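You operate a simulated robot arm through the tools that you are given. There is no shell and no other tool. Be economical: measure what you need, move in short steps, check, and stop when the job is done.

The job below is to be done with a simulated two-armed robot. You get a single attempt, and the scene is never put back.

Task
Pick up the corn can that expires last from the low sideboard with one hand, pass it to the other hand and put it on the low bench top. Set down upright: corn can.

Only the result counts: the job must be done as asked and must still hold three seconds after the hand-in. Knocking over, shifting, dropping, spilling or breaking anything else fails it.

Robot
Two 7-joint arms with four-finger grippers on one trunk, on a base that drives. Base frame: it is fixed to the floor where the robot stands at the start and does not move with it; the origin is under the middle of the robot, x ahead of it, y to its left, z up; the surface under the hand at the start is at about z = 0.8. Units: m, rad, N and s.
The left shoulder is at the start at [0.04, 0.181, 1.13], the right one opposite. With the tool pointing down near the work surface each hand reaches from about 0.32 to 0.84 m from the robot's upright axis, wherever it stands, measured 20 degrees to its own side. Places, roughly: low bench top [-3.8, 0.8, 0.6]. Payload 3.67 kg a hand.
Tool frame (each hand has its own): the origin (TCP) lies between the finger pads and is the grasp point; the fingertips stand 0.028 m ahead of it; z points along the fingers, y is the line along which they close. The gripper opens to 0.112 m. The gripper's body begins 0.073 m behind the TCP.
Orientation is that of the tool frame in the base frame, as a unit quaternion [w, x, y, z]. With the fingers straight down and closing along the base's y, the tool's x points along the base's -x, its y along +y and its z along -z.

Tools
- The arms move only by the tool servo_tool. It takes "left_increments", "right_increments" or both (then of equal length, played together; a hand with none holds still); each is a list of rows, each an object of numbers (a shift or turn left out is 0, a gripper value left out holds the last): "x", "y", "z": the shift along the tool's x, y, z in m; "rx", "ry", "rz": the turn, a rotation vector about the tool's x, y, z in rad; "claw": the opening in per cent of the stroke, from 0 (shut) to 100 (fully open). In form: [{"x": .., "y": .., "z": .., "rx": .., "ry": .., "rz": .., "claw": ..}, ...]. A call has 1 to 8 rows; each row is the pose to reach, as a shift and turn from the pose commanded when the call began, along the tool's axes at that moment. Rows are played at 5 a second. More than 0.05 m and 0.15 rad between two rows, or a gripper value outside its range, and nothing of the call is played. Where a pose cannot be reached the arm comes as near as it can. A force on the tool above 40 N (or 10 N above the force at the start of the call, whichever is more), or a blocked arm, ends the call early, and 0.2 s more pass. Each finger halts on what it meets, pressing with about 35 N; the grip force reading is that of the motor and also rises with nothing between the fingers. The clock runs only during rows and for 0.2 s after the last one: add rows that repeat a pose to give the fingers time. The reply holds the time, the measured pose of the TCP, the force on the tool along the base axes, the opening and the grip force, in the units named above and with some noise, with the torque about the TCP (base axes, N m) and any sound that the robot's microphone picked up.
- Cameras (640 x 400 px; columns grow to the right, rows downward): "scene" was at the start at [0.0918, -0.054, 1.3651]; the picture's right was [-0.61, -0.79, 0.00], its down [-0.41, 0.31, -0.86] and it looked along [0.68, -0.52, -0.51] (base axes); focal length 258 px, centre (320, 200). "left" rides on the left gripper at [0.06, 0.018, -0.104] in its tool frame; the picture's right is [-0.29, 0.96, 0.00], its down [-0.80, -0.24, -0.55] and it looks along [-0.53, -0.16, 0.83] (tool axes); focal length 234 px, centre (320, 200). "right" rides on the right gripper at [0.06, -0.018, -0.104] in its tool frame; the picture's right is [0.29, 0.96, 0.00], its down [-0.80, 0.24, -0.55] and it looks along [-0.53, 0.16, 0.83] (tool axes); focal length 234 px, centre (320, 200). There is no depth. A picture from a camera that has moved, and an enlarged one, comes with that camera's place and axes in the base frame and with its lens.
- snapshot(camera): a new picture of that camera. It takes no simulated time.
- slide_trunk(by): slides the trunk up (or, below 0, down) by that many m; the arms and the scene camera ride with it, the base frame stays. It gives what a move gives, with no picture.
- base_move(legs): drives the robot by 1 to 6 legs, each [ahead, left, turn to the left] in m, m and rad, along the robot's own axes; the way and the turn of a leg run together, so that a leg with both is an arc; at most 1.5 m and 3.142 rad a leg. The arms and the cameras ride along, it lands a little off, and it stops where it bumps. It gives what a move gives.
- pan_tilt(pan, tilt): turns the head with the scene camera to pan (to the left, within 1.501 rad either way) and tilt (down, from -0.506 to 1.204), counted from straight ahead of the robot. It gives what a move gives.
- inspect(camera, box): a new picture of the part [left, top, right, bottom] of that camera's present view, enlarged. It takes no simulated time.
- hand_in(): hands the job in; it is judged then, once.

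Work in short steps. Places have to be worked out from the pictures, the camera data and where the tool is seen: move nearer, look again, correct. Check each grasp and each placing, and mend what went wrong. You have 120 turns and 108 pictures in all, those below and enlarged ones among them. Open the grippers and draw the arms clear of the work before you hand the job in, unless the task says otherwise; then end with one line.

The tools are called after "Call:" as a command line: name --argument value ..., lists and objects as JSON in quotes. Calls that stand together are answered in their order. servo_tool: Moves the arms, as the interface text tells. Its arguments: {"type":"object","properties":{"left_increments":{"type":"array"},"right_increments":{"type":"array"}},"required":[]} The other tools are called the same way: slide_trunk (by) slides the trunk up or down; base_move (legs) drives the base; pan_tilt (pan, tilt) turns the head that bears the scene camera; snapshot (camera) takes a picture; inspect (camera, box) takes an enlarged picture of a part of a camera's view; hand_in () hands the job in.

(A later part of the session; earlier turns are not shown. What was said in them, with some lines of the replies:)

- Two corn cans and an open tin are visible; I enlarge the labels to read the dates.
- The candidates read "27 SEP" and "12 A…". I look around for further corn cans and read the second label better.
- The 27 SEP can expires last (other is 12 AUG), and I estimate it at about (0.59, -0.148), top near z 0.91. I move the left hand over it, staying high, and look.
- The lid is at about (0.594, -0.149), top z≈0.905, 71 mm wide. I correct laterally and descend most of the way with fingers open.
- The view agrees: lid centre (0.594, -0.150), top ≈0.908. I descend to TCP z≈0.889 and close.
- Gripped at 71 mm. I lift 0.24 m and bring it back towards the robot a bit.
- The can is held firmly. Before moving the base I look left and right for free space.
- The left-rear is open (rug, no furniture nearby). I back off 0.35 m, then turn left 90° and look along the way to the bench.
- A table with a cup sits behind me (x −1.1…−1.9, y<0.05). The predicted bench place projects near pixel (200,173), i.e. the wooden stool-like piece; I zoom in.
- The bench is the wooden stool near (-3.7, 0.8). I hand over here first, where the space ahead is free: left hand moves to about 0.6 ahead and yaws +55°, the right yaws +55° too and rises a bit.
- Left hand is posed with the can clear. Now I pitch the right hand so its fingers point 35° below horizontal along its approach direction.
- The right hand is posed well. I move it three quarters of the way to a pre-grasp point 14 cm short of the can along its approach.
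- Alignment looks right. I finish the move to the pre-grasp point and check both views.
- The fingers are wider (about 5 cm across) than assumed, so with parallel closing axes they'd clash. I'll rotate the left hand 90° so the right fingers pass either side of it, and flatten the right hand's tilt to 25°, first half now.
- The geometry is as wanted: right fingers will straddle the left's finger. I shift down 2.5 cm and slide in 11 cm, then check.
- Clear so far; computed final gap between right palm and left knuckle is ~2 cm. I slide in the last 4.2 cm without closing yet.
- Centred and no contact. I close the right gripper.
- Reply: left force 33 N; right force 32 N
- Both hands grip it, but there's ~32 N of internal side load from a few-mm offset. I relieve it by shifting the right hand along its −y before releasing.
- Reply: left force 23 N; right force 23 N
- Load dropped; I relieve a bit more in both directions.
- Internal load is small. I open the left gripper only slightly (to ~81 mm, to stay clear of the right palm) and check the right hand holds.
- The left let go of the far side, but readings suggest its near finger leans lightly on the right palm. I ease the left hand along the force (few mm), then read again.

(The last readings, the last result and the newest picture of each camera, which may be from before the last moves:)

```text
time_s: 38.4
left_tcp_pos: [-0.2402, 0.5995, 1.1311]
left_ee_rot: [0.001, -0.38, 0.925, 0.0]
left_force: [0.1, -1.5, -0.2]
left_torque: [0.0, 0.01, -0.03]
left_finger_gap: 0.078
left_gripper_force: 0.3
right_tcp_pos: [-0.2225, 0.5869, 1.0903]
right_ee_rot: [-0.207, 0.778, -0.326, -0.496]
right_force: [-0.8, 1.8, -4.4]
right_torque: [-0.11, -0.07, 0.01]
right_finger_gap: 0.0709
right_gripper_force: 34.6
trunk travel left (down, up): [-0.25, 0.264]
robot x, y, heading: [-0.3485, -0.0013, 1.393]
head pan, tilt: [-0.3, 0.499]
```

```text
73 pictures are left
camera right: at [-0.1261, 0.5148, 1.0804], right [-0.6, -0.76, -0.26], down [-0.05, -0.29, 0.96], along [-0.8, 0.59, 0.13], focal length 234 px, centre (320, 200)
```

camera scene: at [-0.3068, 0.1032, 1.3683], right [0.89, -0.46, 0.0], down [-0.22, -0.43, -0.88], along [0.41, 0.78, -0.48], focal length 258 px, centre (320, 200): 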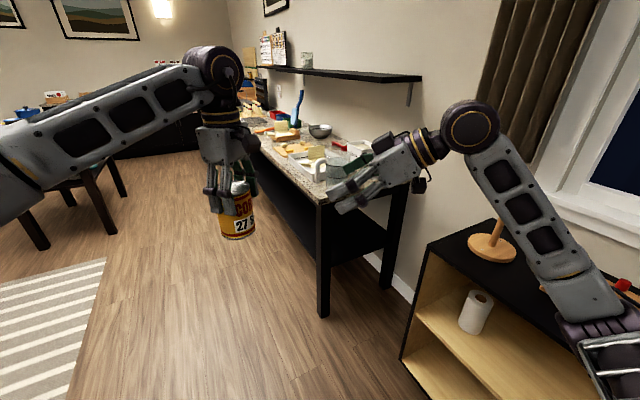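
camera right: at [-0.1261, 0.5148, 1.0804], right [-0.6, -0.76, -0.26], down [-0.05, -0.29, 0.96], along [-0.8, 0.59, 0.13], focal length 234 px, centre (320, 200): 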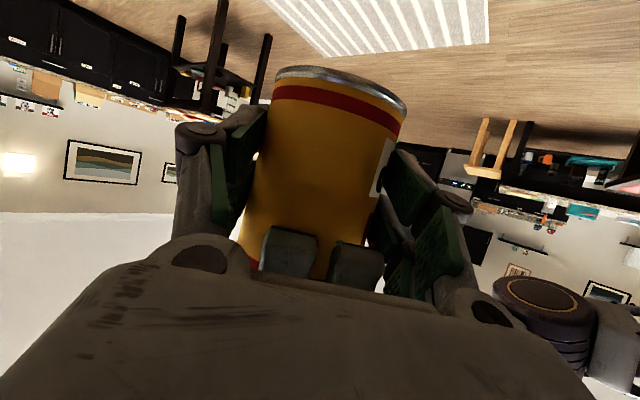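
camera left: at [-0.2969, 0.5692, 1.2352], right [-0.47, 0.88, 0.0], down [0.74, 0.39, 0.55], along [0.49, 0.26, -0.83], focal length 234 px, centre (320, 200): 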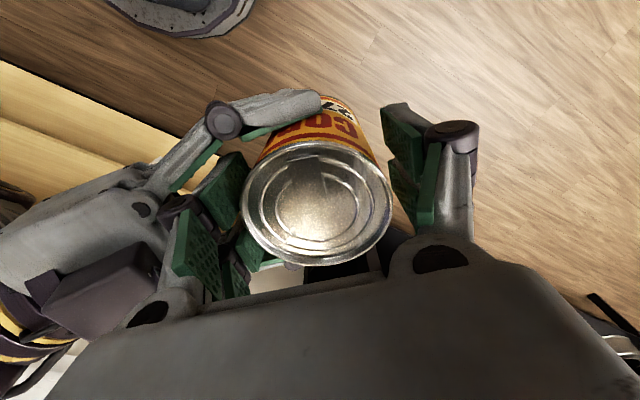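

Left hand is force-free and the right carries the can's weight (~4.5 N). I lift the left straight up.

Call:
servo_tool --left_increments '[{"z": -0.01}, {"z": -0.025}, {"z": -0.045}, {"z": -0.075}, {"z": -0.11}, {"z": -0.15}, {"z": -0.15}]'

Call:
snapshot --camera "scene"

```text
time_s: 40.0
left_tcp_pos: [-0.2424, 0.5987, 1.2809]
left_ee_rot: [0.0, -0.38, 0.925, 0.0]
left_force: [-0.3, 0.5, -0.6]
left_torque: [-0.03, -0.01, 0.0]
left_finger_gap: 0.0773
left_gripper_force: 0.0
right_tcp_pos: [-0.2236, 0.5882, 1.0897]
right_ee_rot: [-0.207, 0.778, -0.326, -0.496]
right_force: [-0.7, 0.9, -4.1]
right_torque: [-0.07, -0.05, -0.03]
right_finger_gap: 0.0706
right_gripper_force: 35.4
trunk travel left (down, up): [-0.25, 0.264]
robot x, y, heading: [-0.3539, -0.0005, 1.39]
head pan, tilt: [-0.3, 0.499]
```

```text
72 pictures are left
camera scene: at [-0.3059, 0.1035, 1.3682], right [0.89, -0.46, 0.0], down [-0.22, -0.43, -0.88], along [0.41, 0.78, -0.48], focal length 258 px, centre (320, 200)
```

scene: 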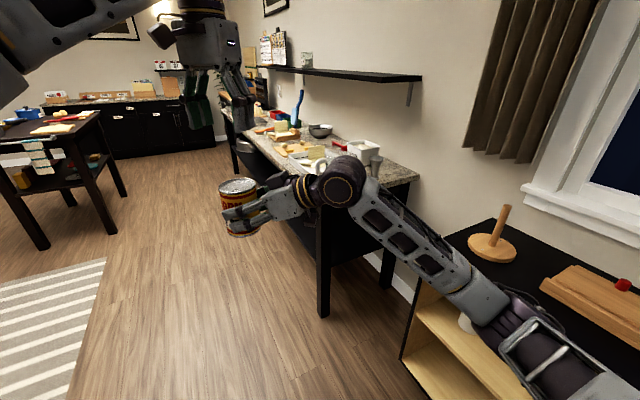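

Hand-over succeeded: the right holds the can alone. I move the left hand aside to the left.

Call:
servo_tool --left_increments '[{"x": 0.023, "y": 0.033}, {"x": 0.046, "y": 0.066}, {"x": 0.069, "y": 0.099}, {"x": 0.092, "y": 0.13}, {"x": 0.115, "y": 0.15}, {"x": 0.145, "y": 0.15}, {"x": 0.175, "y": 0.15}]'

Call:
base_move --legs '[[0.5, 0.3, 0]]'

Call:
pan_tilt --pan 1.2 --tilt 0.4

Call:
snapshot --camera "scene"

```text
time_s: 41.6
left_tcp_pos: [-0.4705, 0.5813, 1.2784]
left_ee_rot: [0.001, -0.381, 0.925, 0.0]
left_force: [-0.8, 0.7, 0.0]
left_torque: [0.02, -0.03, -0.02]
left_finger_gap: 0.0773
left_gripper_force: 0.1
left hand out of reach, approached as far as the arm can: row 4, 5
right_tcp_pos: [-0.2238, 0.5872, 1.0911]
right_ee_rot: [-0.207, 0.778, -0.325, -0.495]
right_force: [0.6, -0.3, -5.1]
right_torque: [-0.03, -0.06, 0.02]
right_finger_gap: 0.0707
right_gripper_force: 35.4
trunk travel left (down, up): [-0.25, 0.264]
robot x, y, heading: [-0.3493, -0.0003, 1.394]
head pan, tilt: [-0.3, 0.499]
```

```text
time_s: 44.9
left_tcp_pos: [-0.6852, 1.1211, 1.2807]
left_ee_rot: [-0.001, -0.385, 0.923, 0.0]
left_force: [0.4, 0.8, 0.6]
left_torque: [0.0, 0.01, -0.01]
left_finger_gap: 0.0773
left_gripper_force: 0.1
right_tcp_pos: [-0.4391, 1.1287, 1.0901]
right_ee_rot: [-0.205, 0.779, -0.322, -0.497]
right_force: [0.2, -0.1, -5.0]
right_torque: [-0.09, -0.05, -0.04]
right_finger_gap: 0.0711
right_gripper_force: 35.1
trunk travel left (down, up): [-0.25, 0.264]
robot x, y, heading: [-0.5602, 0.5439, 1.401]
head pan, tilt: [-0.3, 0.499]
```

```text
time_s: 46.5
left_tcp_pos: [-0.686, 1.1212, 1.2797]
left_ee_rot: [0.0, -0.385, 0.923, 0.0]
left_force: [0.7, -0.3, 0.6]
left_torque: [-0.01, -0.03, 0.02]
left_finger_gap: 0.0774
left_gripper_force: 0.0
right_tcp_pos: [-0.4389, 1.1287, 1.0909]
right_ee_rot: [-0.204, 0.78, -0.321, -0.497]
right_force: [0.2, -0.2, -4.8]
right_torque: [-0.06, -0.01, -0.05]
right_finger_gap: 0.0708
right_gripper_force: 35.0
trunk travel left (down, up): [-0.25, 0.264]
robot x, y, heading: [-0.5591, 0.5416, 1.398]
head pan, tilt: [1.201, 0.4]
```

```text
71 pictures are left
camera scene: at [-0.6377, 0.6099, 1.3775], right [0.52, 0.86, 0.0], down [0.33, -0.2, -0.92], along [-0.79, 0.47, -0.39], focal length 258 px, centre (320, 200)
```

scene: 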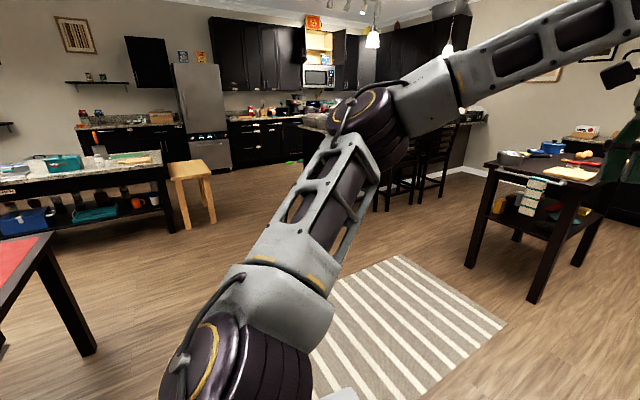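

Path is open. I turn left to face −x, shift right, and drive 1.2 m ahead.

Call:
base_move --legs '[[0, 0, 1.743], [0, -0.3, 0], [1.2, 0, 0]]'

Call:
pan_tilt --pan 0.0 --tilt 0.45

Call:
snapshot --camera "scene"

```text
time_s: 59.2
left_tcp_pos: [-2.3272, 0.6403, 1.2812]
left_ee_rot: [0.0, 0.951, -0.31, -0.001]
left_force: [0.2, -0.7, -0.6]
left_torque: [0.02, -0.01, -0.01]
left_finger_gap: 0.0772
left_gripper_force: 0.0
right_tcp_pos: [-2.3722, 0.8836, 1.0913]
right_ee_rot: [0.242, 0.753, 0.381, -0.479]
right_force: [-0.4, 0.8, -4.4]
right_torque: [0.06, -0.07, 0.03]
right_finger_gap: 0.071
right_gripper_force: 35.3
trunk travel left (down, up): [-0.25, 0.264]
robot x, y, heading: [-1.7697, 0.8454, 3.117]
head pan, tilt: [1.201, 0.4]
```

```text
time_s: 60.6
left_tcp_pos: [-2.3252, 0.6592, 1.282]
left_ee_rot: [0.007, 0.95, -0.311, 0.002]
left_force: [0.0, -0.3, -0.4]
left_torque: [0.01, -0.02, 0.03]
left_finger_gap: 0.0774
left_gripper_force: 0.1
right_tcp_pos: [-2.3709, 0.8985, 1.0906]
right_ee_rot: [0.246, 0.752, 0.377, -0.483]
right_force: [-0.3, -0.2, -4.4]
right_torque: [0.05, -0.05, -0.02]
right_finger_gap: 0.071
right_gripper_force: 34.9
trunk travel left (down, up): [-0.25, 0.264]
robot x, y, heading: [-1.7715, 0.8476, 3.121]
head pan, tilt: [0.0, 0.45]
```

```text
70 pictures are left
camera scene: at [-1.8849, 0.8312, 1.3752], right [0.02, 1.0, 0.02], down [0.44, 0.01, -0.9], along [-0.9, 0.03, -0.44], focal length 258 px, centre (320, 200)
```

scene: 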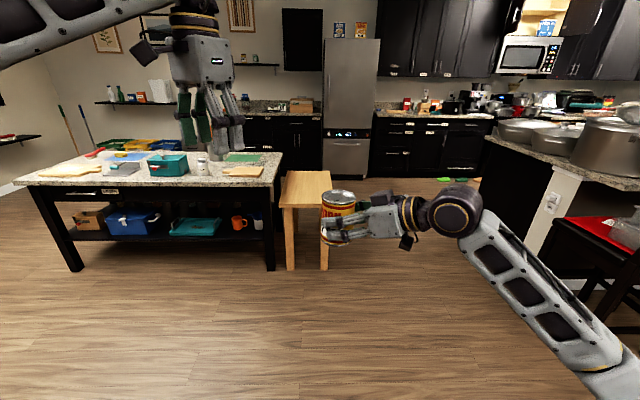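

The bench is ahead, spanning about x −3.36…−4.0, y 0.61…1.0. I drive 0.75 m closer and look again.

Call:
base_move --legs '[[0.75, 0, 0.02]]'

Call:
pan_tilt --pan 0.0 --tilt 0.7

Call:
snapshot --camera "scene"

```text
time_s: 64.8
left_tcp_pos: [-3.0829, 0.6631, 1.2818]
left_ee_rot: [0.007, 0.953, -0.304, 0.003]
left_force: [-0.6, 0.3, -0.1]
left_torque: [-0.01, 0.02, 0.0]
left_finger_gap: 0.0772
left_gripper_force: 0.1
right_tcp_pos: [-3.1317, 0.9034, 1.0879]
right_ee_rot: [0.252, 0.747, 0.383, -0.48]
right_force: [-1.4, 0.0, -3.5]
right_torque: [0.04, -0.04, 0.03]
right_finger_gap: 0.0709
right_gripper_force: 34.8
trunk travel left (down, up): [-0.25, 0.264]
robot x, y, heading: [-2.531, 0.8595, 3.137]
head pan, tilt: [0.0, 0.45]
```

```text
time_s: 65.5
left_tcp_pos: [-3.083, 0.6628, 1.2827]
left_ee_rot: [0.008, 0.953, -0.303, 0.002]
left_force: [-0.4, -0.6, 0.3]
left_torque: [0.01, 0.01, 0.0]
left_finger_gap: 0.0772
left_gripper_force: 0.0
right_tcp_pos: [-3.131, 0.9027, 1.0891]
right_ee_rot: [0.252, 0.748, 0.383, -0.48]
right_force: [0.6, 0.3, -4.7]
right_torque: [0.07, -0.08, -0.01]
right_finger_gap: 0.0712
right_gripper_force: 35.6
trunk travel left (down, up): [-0.25, 0.264]
robot x, y, heading: [-2.5303, 0.8658, 3.136]
head pan, tilt: [0.0, 0.7]
```

```text
69 pictures are left
camera scene: at [-2.6368, 0.8632, 1.3507], right [0.01, 1.0, 0.0], down [0.64, 0.0, -0.77], along [-0.77, 0.01, -0.64], focal length 258 px, centre (320, 200)
```

scene: 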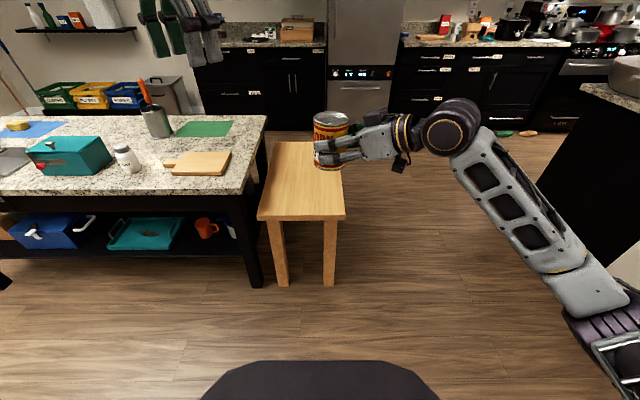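

Bench top: x −3.43…−4.1, y 0.60…0.98. Target spot for the can ≈(−3.51, 0.885). I pull the left hand back, drive 0.24 m and lower the trunk.

Call:
servo_tool --left_increments '[{"x": 0.03, "y": -0.021}, {"x": 0.06, "y": -0.042}, {"x": 0.09, "y": -0.063}, {"x": 0.123, "y": -0.086}, {"x": 0.123, "y": -0.086}]'

Call:
base_move --legs '[[0.24, 0, 0]]'

Call:
slide_trunk --by -0.24

Call:
snapshot --camera "scene"

Call:
snapshot --camera "right"

```text
time_s: 66.8
left_tcp_pos: [-2.9335, 0.6637, 1.281]
left_ee_rot: [0.007, 0.953, -0.303, 0.003]
left_force: [-1.0, 0.1, -0.4]
left_torque: [0.0, -0.02, 0.01]
left_finger_gap: 0.0773
left_gripper_force: 0.0
right_tcp_pos: [-3.1322, 0.9032, 1.0885]
right_ee_rot: [0.252, 0.748, 0.384, -0.479]
right_force: [0.0, 0.2, -5.0]
right_torque: [0.08, -0.01, 0.01]
right_finger_gap: 0.071
right_gripper_force: 34.8
trunk travel left (down, up): [-0.25, 0.264]
robot x, y, heading: [-2.5303, 0.8631, 3.132]
head pan, tilt: [0.0, 0.7]
```

```text
time_s: 68.6
left_tcp_pos: [-3.1726, 0.6628, 1.2811]
left_ee_rot: [0.007, 0.953, -0.302, 0.002]
left_force: [0.2, -0.4, 0.1]
left_torque: [-0.02, 0.0, -0.01]
left_finger_gap: 0.0772
left_gripper_force: 0.1
right_tcp_pos: [-3.3728, 0.9012, 1.0866]
right_ee_rot: [0.253, 0.747, 0.384, -0.48]
right_force: [-0.6, 0.1, -4.3]
right_torque: [0.08, -0.05, 0.05]
right_finger_gap: 0.0709
right_gripper_force: 35.2
trunk travel left (down, up): [-0.25, 0.264]
robot x, y, heading: [-2.7731, 0.8654, 3.139]
head pan, tilt: [0.0, 0.7]
```

```text
time_s: 71.1
left_tcp_pos: [-3.1715, 0.6631, 1.0409]
left_ee_rot: [0.008, 0.953, -0.302, 0.001]
left_force: [0.0, -0.3, 0.8]
left_torque: [0.01, -0.01, -0.02]
left_finger_gap: 0.0773
left_gripper_force: 0.1
right_tcp_pos: [-3.3718, 0.9006, 0.8488]
right_ee_rot: [0.253, 0.747, 0.385, -0.479]
right_force: [-0.7, -1.1, -4.7]
right_torque: [0.09, -0.07, 0.02]
right_finger_gap: 0.071
right_gripper_force: 34.9
trunk travel left (down, up): [-0.01, 0.504]
robot x, y, heading: [-2.7702, 0.8623, 3.138]
head pan, tilt: [0.0, 0.7]
```

```text
68 pictures are left
camera scene: at [-2.8773, 0.8639, 1.1107], right [0.0, 1.0, 0.0], down [0.64, 0.0, -0.76], along [-0.76, 0.0, -0.64], focal length 258 px, centre (320, 200)
```

scene: 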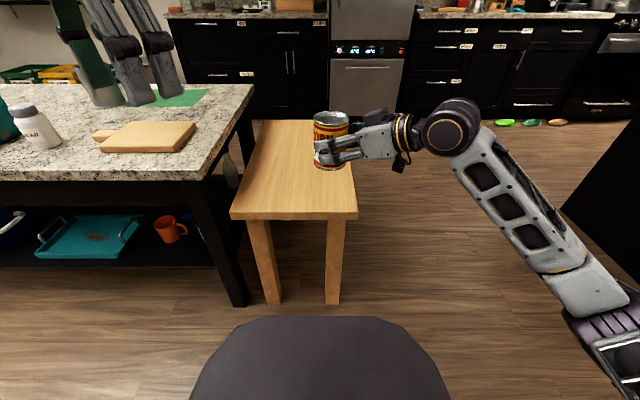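

```text
67 pictures are left
camera right: at [-3.3177, 1.0085, 0.8375], right [0.85, -0.46, -0.25], down [0.29, 0.01, 0.96], along [-0.43, -0.89, 0.14], focal length 234 px, centre (320, 200)
```

right: 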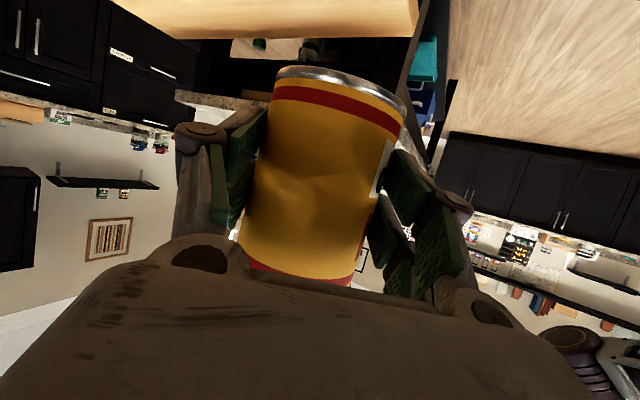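

Can bottom is now ~0.80, bench ~0.60. I move the right hand 13 cm forward over the bench, then down 10 cm, correcting the slight ~1° tilt.

Call:
servo_tool --right_increments '[{"x": -0.012, "y": -0.033, "z": 0.025}, {"x": -0.024, "y": -0.067, "z": 0.05}, {"x": -0.035, "y": -0.1, "z": 0.075, "ry": 0.012, "rz": -0.01}, {"x": 0.0, "y": -0.1, "z": 0.091, "ry": 0.012, "rz": -0.01}, {"x": 0.03, "y": -0.101, "z": 0.105, "ry": 0.012, "rz": -0.01}, {"x": 0.056, "y": -0.101, "z": 0.116, "ry": 0.012, "rz": -0.01}, {"x": 0.056, "y": -0.101, "z": 0.116, "ry": 0.012, "rz": -0.01}]'

Call:
snapshot --camera "scene"

Call:
snapshot --camera "right"

```text
time_s: 72.7
left_tcp_pos: [-3.1719, 0.6629, 1.0417]
left_ee_rot: [0.008, 0.954, -0.301, 0.001]
left_force: [-0.1, 0.4, -0.7]
left_torque: [0.0, -0.01, -0.01]
left_finger_gap: 0.0775
left_gripper_force: 0.0
right_tcp_pos: [-3.5007, 0.8926, 0.751]
right_ee_rot: [0.249, 0.747, 0.391, -0.475]
right_force: [-0.3, 0.3, -4.3]
right_torque: [0.05, -0.03, -0.02]
right_finger_gap: 0.0712
right_gripper_force: 34.6
trunk travel left (down, up): [-0.01, 0.504]
robot x, y, heading: [-2.7721, 0.8629, 3.137]
head pan, tilt: [0.0, 0.7]
```

```text
66 pictures are left
camera scene: at [-2.8774, 0.8638, 1.1107], right [0.0, 1.0, 0.0], down [0.64, 0.0, -0.76], along [-0.76, 0.0, -0.64], focal length 258 px, centre (320, 200)
```

scene: 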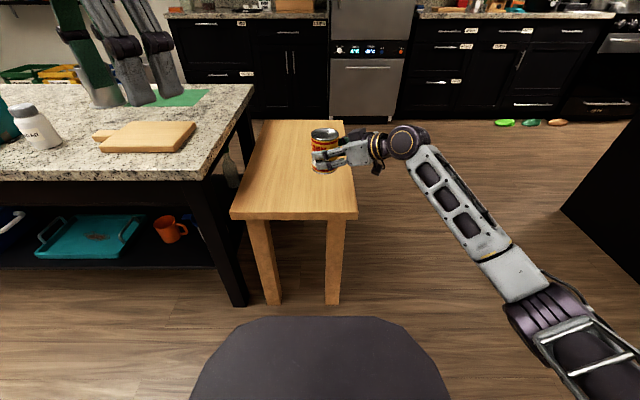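

```text
65 pictures are left
camera right: at [-3.4471, 0.9999, 0.7418], right [0.85, -0.45, -0.26], down [0.29, 0.0, 0.96], along [-0.43, -0.89, 0.13], focal length 234 px, centre (320, 200)
```

right: 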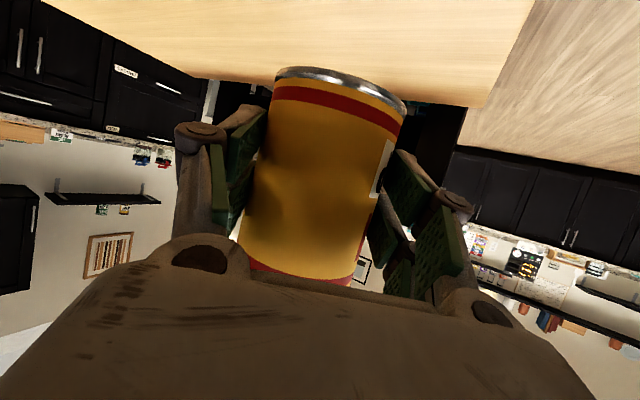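

Can hangs over the bench near its front-right, vertical again. I lower 8 cm more and check the clearance.

Call:
servo_tool --right_increments '[{"x": 0.027, "z": 0.0127}, {"x": 0.05, "z": 0.0235}, {"x": 0.072, "z": 0.0337}, {"x": 0.072, "z": 0.0337}]'

Call:
inspect --camera "scene" --box '[220, 100, 420, 230]'

Call:
snapshot --camera "right"

```text
time_s: 73.7
left_tcp_pos: [-3.1729, 0.6627, 1.0415]
left_ee_rot: [0.008, 0.953, -0.301, 0.001]
left_force: [0.2, 0.4, 0.5]
left_torque: [0.0, -0.03, 0.0]
left_finger_gap: 0.0773
left_gripper_force: 0.1
right_tcp_pos: [-3.501, 0.8908, 0.6694]
right_ee_rot: [0.248, 0.747, 0.391, -0.476]
right_force: [-0.1, -0.2, -5.0]
right_torque: [0.06, -0.01, 0.0]
right_finger_gap: 0.0711
right_gripper_force: 35.3
trunk travel left (down, up): [-0.01, 0.504]
robot x, y, heading: [-2.7731, 0.8606, 3.14]
head pan, tilt: [0.0, 0.7]
```

```text
3.08 times, centred on (320, 165) of scene
camera zoom: at [-2.8774, 0.8639, 1.1107], right [0.0, 1.0, 0.0], down [0.64, 0.0, -0.76], along [-0.76, 0.0, -0.64], focal length 795 px, centre (320, 308)
```

zoom: 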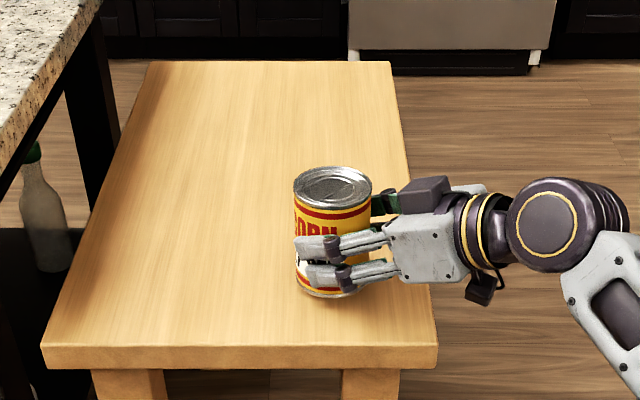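

```text
63 pictures are left
camera right: at [-3.4477, 0.9989, 0.6602], right [0.85, -0.45, -0.26], down [0.29, 0.0, 0.96], along [-0.43, -0.89, 0.13], focal length 234 px, centre (320, 200)
```

right: 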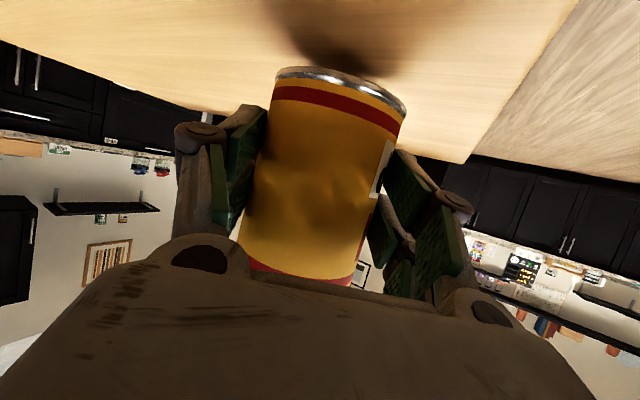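

About 2 cm left to go. I lower 1.4 cm slowly and watch the force.

Call:
servo_tool --right_increments '[{"x": 0.0045, "z": 0.0021}, {"x": 0.009, "z": 0.0042}, {"x": 0.0126, "z": 0.0059}, {"x": 0.0126, "z": 0.0059}]'

Call:
inspect --camera "right" --box '[230, 20, 440, 150]'

```text
time_s: 74.7
left_tcp_pos: [-3.1715, 0.6621, 1.0416]
left_ee_rot: [0.007, 0.953, -0.302, 0.003]
left_force: [-0.2, 0.0, -0.1]
left_torque: [0.02, 0.01, 0.01]
left_finger_gap: 0.0773
left_gripper_force: 0.0
right_tcp_pos: [-3.5017, 0.8905, 0.6562]
right_ee_rot: [0.248, 0.748, 0.39, -0.477]
right_force: [-0.3, -0.6, -4.6]
right_torque: [0.05, -0.06, 0.02]
right_finger_gap: 0.0711
right_gripper_force: 34.7
trunk travel left (down, up): [-0.01, 0.504]
robot x, y, heading: [-2.7706, 0.8625, 3.138]
head pan, tilt: [0.0, 0.7]
```

```text
3.05 times, centred on (335, 85) of right
camera zoom: at [-3.4482, 0.9981, 0.6459], right [0.85, -0.45, -0.26], down [0.29, 0.0, 0.96], along [-0.43, -0.89, 0.13], focal length 714 px, centre (274, 550)
```

zoom: 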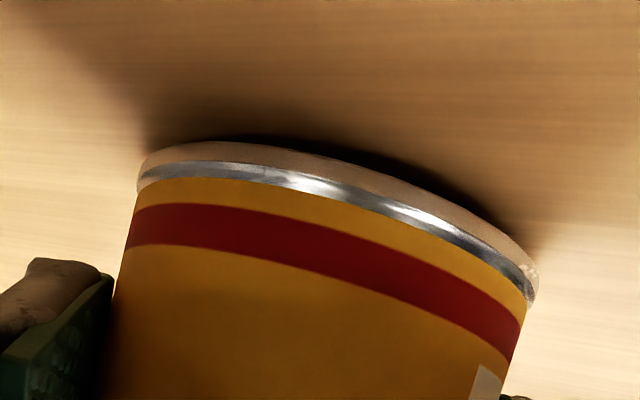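

Still a small gap (~7 mm). I keep lowering in 2–3 mm increments.

Call:
servo_tool --right_increments '[{"x": 0.0018, "z": 0.0008}, {"x": 0.0036, "z": 0.0017}, {"x": 0.0054, "z": 0.0025}, {"x": 0.0063, "z": 0.003}, {"x": 0.0063, "z": 0.003}]'

Call:
inspect --camera "right" --box '[230, 20, 440, 150]'

```text
time_s: 75.9
left_tcp_pos: [-3.1715, 0.6624, 1.0414]
left_ee_rot: [0.007, 0.954, -0.301, 0.001]
left_force: [0.4, 0.4, -1.0]
left_torque: [-0.02, 0.0, -0.02]
left_finger_gap: 0.0775
left_gripper_force: 0.0
right_tcp_pos: [-3.5017, 0.8894, 0.6515]
right_ee_rot: [0.249, 0.746, 0.39, -0.479]
right_force: [-4.5, -1.8, 7.4]
right_torque: [-0.31, 0.74, -0.08]
right_finger_gap: 0.0706
right_gripper_force: 34.7
trunk travel left (down, up): [-0.01, 0.504]
robot x, y, heading: [-2.7691, 0.8615, 3.137]
head pan, tilt: [0.0, 0.7]
```

```text
3.05 times, centred on (335, 85) of right
camera zoom: at [-3.4479, 0.9983, 0.6409], right [0.85, -0.45, -0.26], down [0.3, 0.0, 0.96], along [-0.43, -0.89, 0.13], focal length 714 px, centre (274, 550)
```

zoom: 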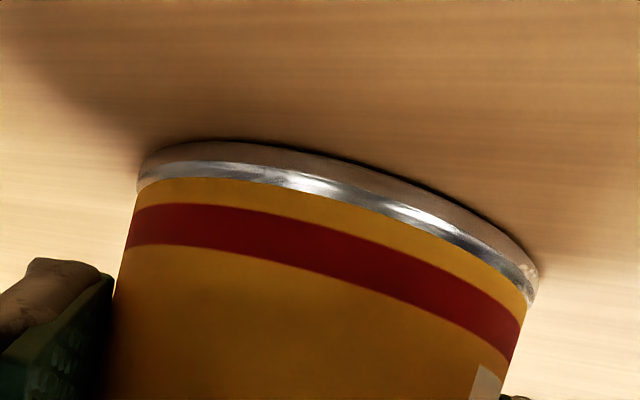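

Contact (≈12 N of support). I relieve 1 mm and open the right gripper gradually.

Call:
servo_tool --right_increments '[{"x": -0.0009, "z": -0.0004}, {"x": -0.0009, "z": -0.0004, "claw": 60}, {"x": -0.0009, "z": -0.0004, "claw": 66}, {"x": -0.0009, "z": -0.0004, "claw": 75}, {"x": -0.0009, "z": -0.0004, "claw": 88}, {"x": -0.0009, "z": -0.0004, "claw": 100}, {"x": -0.0009, "z": -0.0004, "claw": 100}]'

Call:
snapshot --camera "right"

Call:
inspect --camera "scene" --box '[220, 100, 420, 230]'

```text
time_s: 77.5
left_tcp_pos: [-3.1713, 0.6626, 1.0423]
left_ee_rot: [0.008, 0.953, -0.302, 0.001]
left_force: [1.1, -0.4, 0.4]
left_torque: [0.01, 0.0, -0.02]
left_finger_gap: 0.0774
left_gripper_force: 0.1
right_tcp_pos: [-3.5006, 0.8901, 0.6493]
right_ee_rot: [0.248, 0.748, 0.39, -0.477]
right_force: [-0.8, 0.0, -0.1]
right_torque: [0.03, 0.02, -0.03]
right_finger_gap: 0.112
right_gripper_force: 0.0
trunk travel left (down, up): [-0.01, 0.504]
robot x, y, heading: [-2.7694, 0.8623, 3.136]
head pan, tilt: [0.0, 0.7]
```

```text
60 pictures are left
camera right: at [-3.4473, 0.9982, 0.64], right [0.85, -0.45, -0.26], down [0.29, 0.0, 0.96], along [-0.43, -0.89, 0.13], focal length 234 px, centre (320, 200)
```

right: 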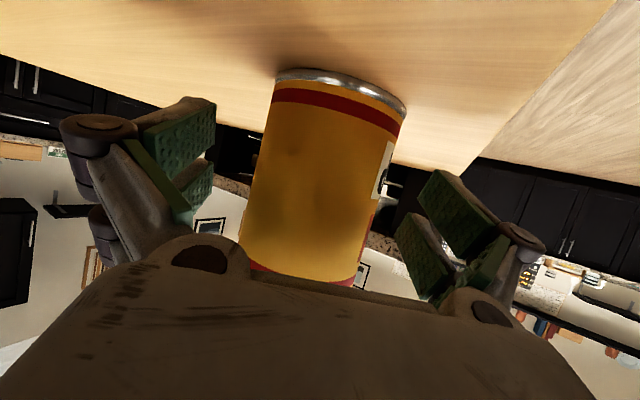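

```text
3.08 times, centred on (320, 165) of scene
camera zoom: at [-2.8771, 0.8639, 1.1107], right [0.0, 1.0, 0.0], down [0.64, 0.0, -0.76], along [-0.76, 0.0, -0.64], focal length 795 px, centre (320, 308)
```

zoom: 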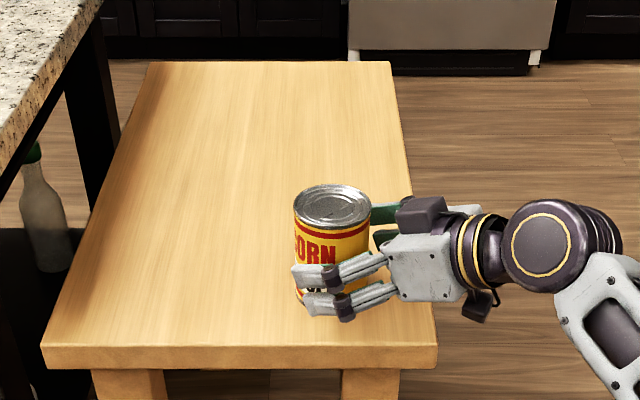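

The can stands free. I withdraw the right hand backwards along its fingers and open the left gripper too.

Call:
servo_tool --right_increments '[{"z": -0.025}, {"z": -0.05}, {"z": -0.085}, {"z": -0.12}, {"z": -0.16}, {"z": -0.16}]' --left_increments '[{"claw": 75}, {"claw": 85}, {"claw": 100}, {"claw": 100}, {"claw": 100}, {"claw": 100}]'

Call:
snapshot --camera "scene"

```text
time_s: 78.9
left_tcp_pos: [-3.1717, 0.6629, 1.0417]
left_ee_rot: [0.007, 0.953, -0.301, 0.001]
left_force: [0.5, -0.3, -0.1]
left_torque: [-0.01, 0.01, 0.0]
left_finger_gap: 0.1121
left_gripper_force: 0.1
right_tcp_pos: [-3.4191, 1.0094, 0.7165]
right_ee_rot: [0.249, 0.747, 0.39, -0.477]
right_force: [0.1, 1.0, -0.2]
right_torque: [0.0, 0.02, 0.0]
right_finger_gap: 0.112
right_gripper_force: 0.0
trunk travel left (down, up): [-0.01, 0.504]
robot x, y, heading: [-2.7733, 0.8602, 3.142]
head pan, tilt: [0.0, 0.7]
```

```text
58 pictures are left
camera scene: at [-2.8773, 0.8637, 1.1106], right [0.0, 1.0, 0.0], down [0.64, 0.0, -0.76], along [-0.76, 0.0, -0.64], focal length 258 px, centre (320, 200)
```

scene: 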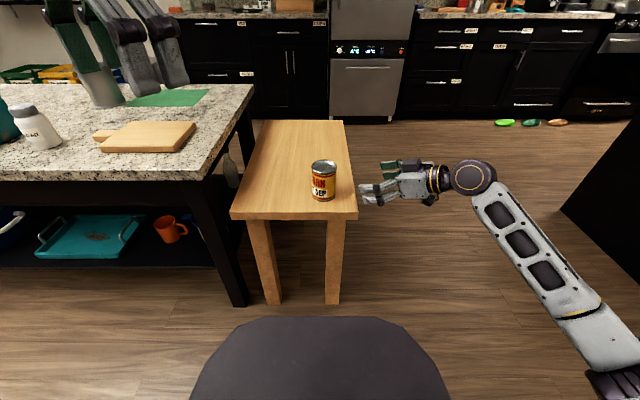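

The can stands upright on the bench and both hands are empty. I back the base off 0.3 m for clearance and take a last look.

Call:
base_move --legs '[[-0.3, 0, 0]]'

Call:
inspect --camera "scene" --box '[220, 80, 420, 210]'

```text
time_s: 80.9
left_tcp_pos: [-2.875, 0.6618, 1.0422]
left_ee_rot: [0.008, 0.954, -0.3, 0.002]
left_force: [0.2, -0.7, 0.2]
left_torque: [0.02, 0.05, -0.02]
left_finger_gap: 0.1119
left_gripper_force: 0.1
right_tcp_pos: [-3.1225, 1.0067, 0.7169]
right_ee_rot: [0.248, 0.748, 0.391, -0.476]
right_force: [0.9, -0.3, 0.2]
right_torque: [0.03, 0.0, -0.03]
right_finger_gap: 0.1116
right_gripper_force: 0.0
trunk travel left (down, up): [-0.01, 0.504]
robot x, y, heading: [-2.4766, 0.8599, 3.141]
head pan, tilt: [0.0, 0.7]
```

```text
3.08 times, centred on (320, 145) of scene
camera zoom: at [-2.5808, 0.8632, 1.1108], right [0.0, 1.0, 0.0], down [0.64, 0.0, -0.77], along [-0.77, 0.0, -0.64], focal length 795 px, centre (320, 369)
```

zoom: 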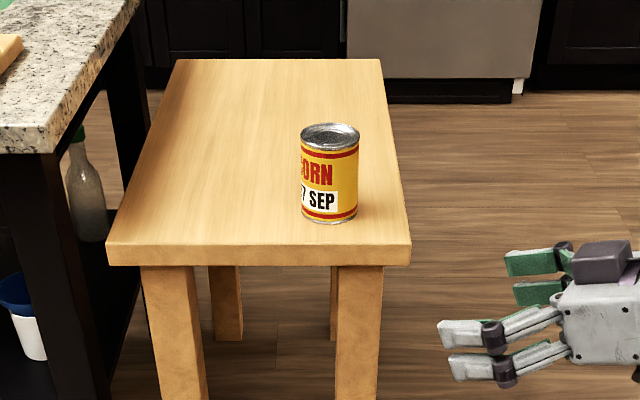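

The 27 SEP can stands upright on the bench, hands are empty and clear; I hand in.

Call:
hand_in

```text
The job is handed in.
```

The corn can marked 27 SEP, the later of the two corn cans I found (the other reads 12 AUG), was picked up with the left hand, passed to the right and set down upright on the low bench top.
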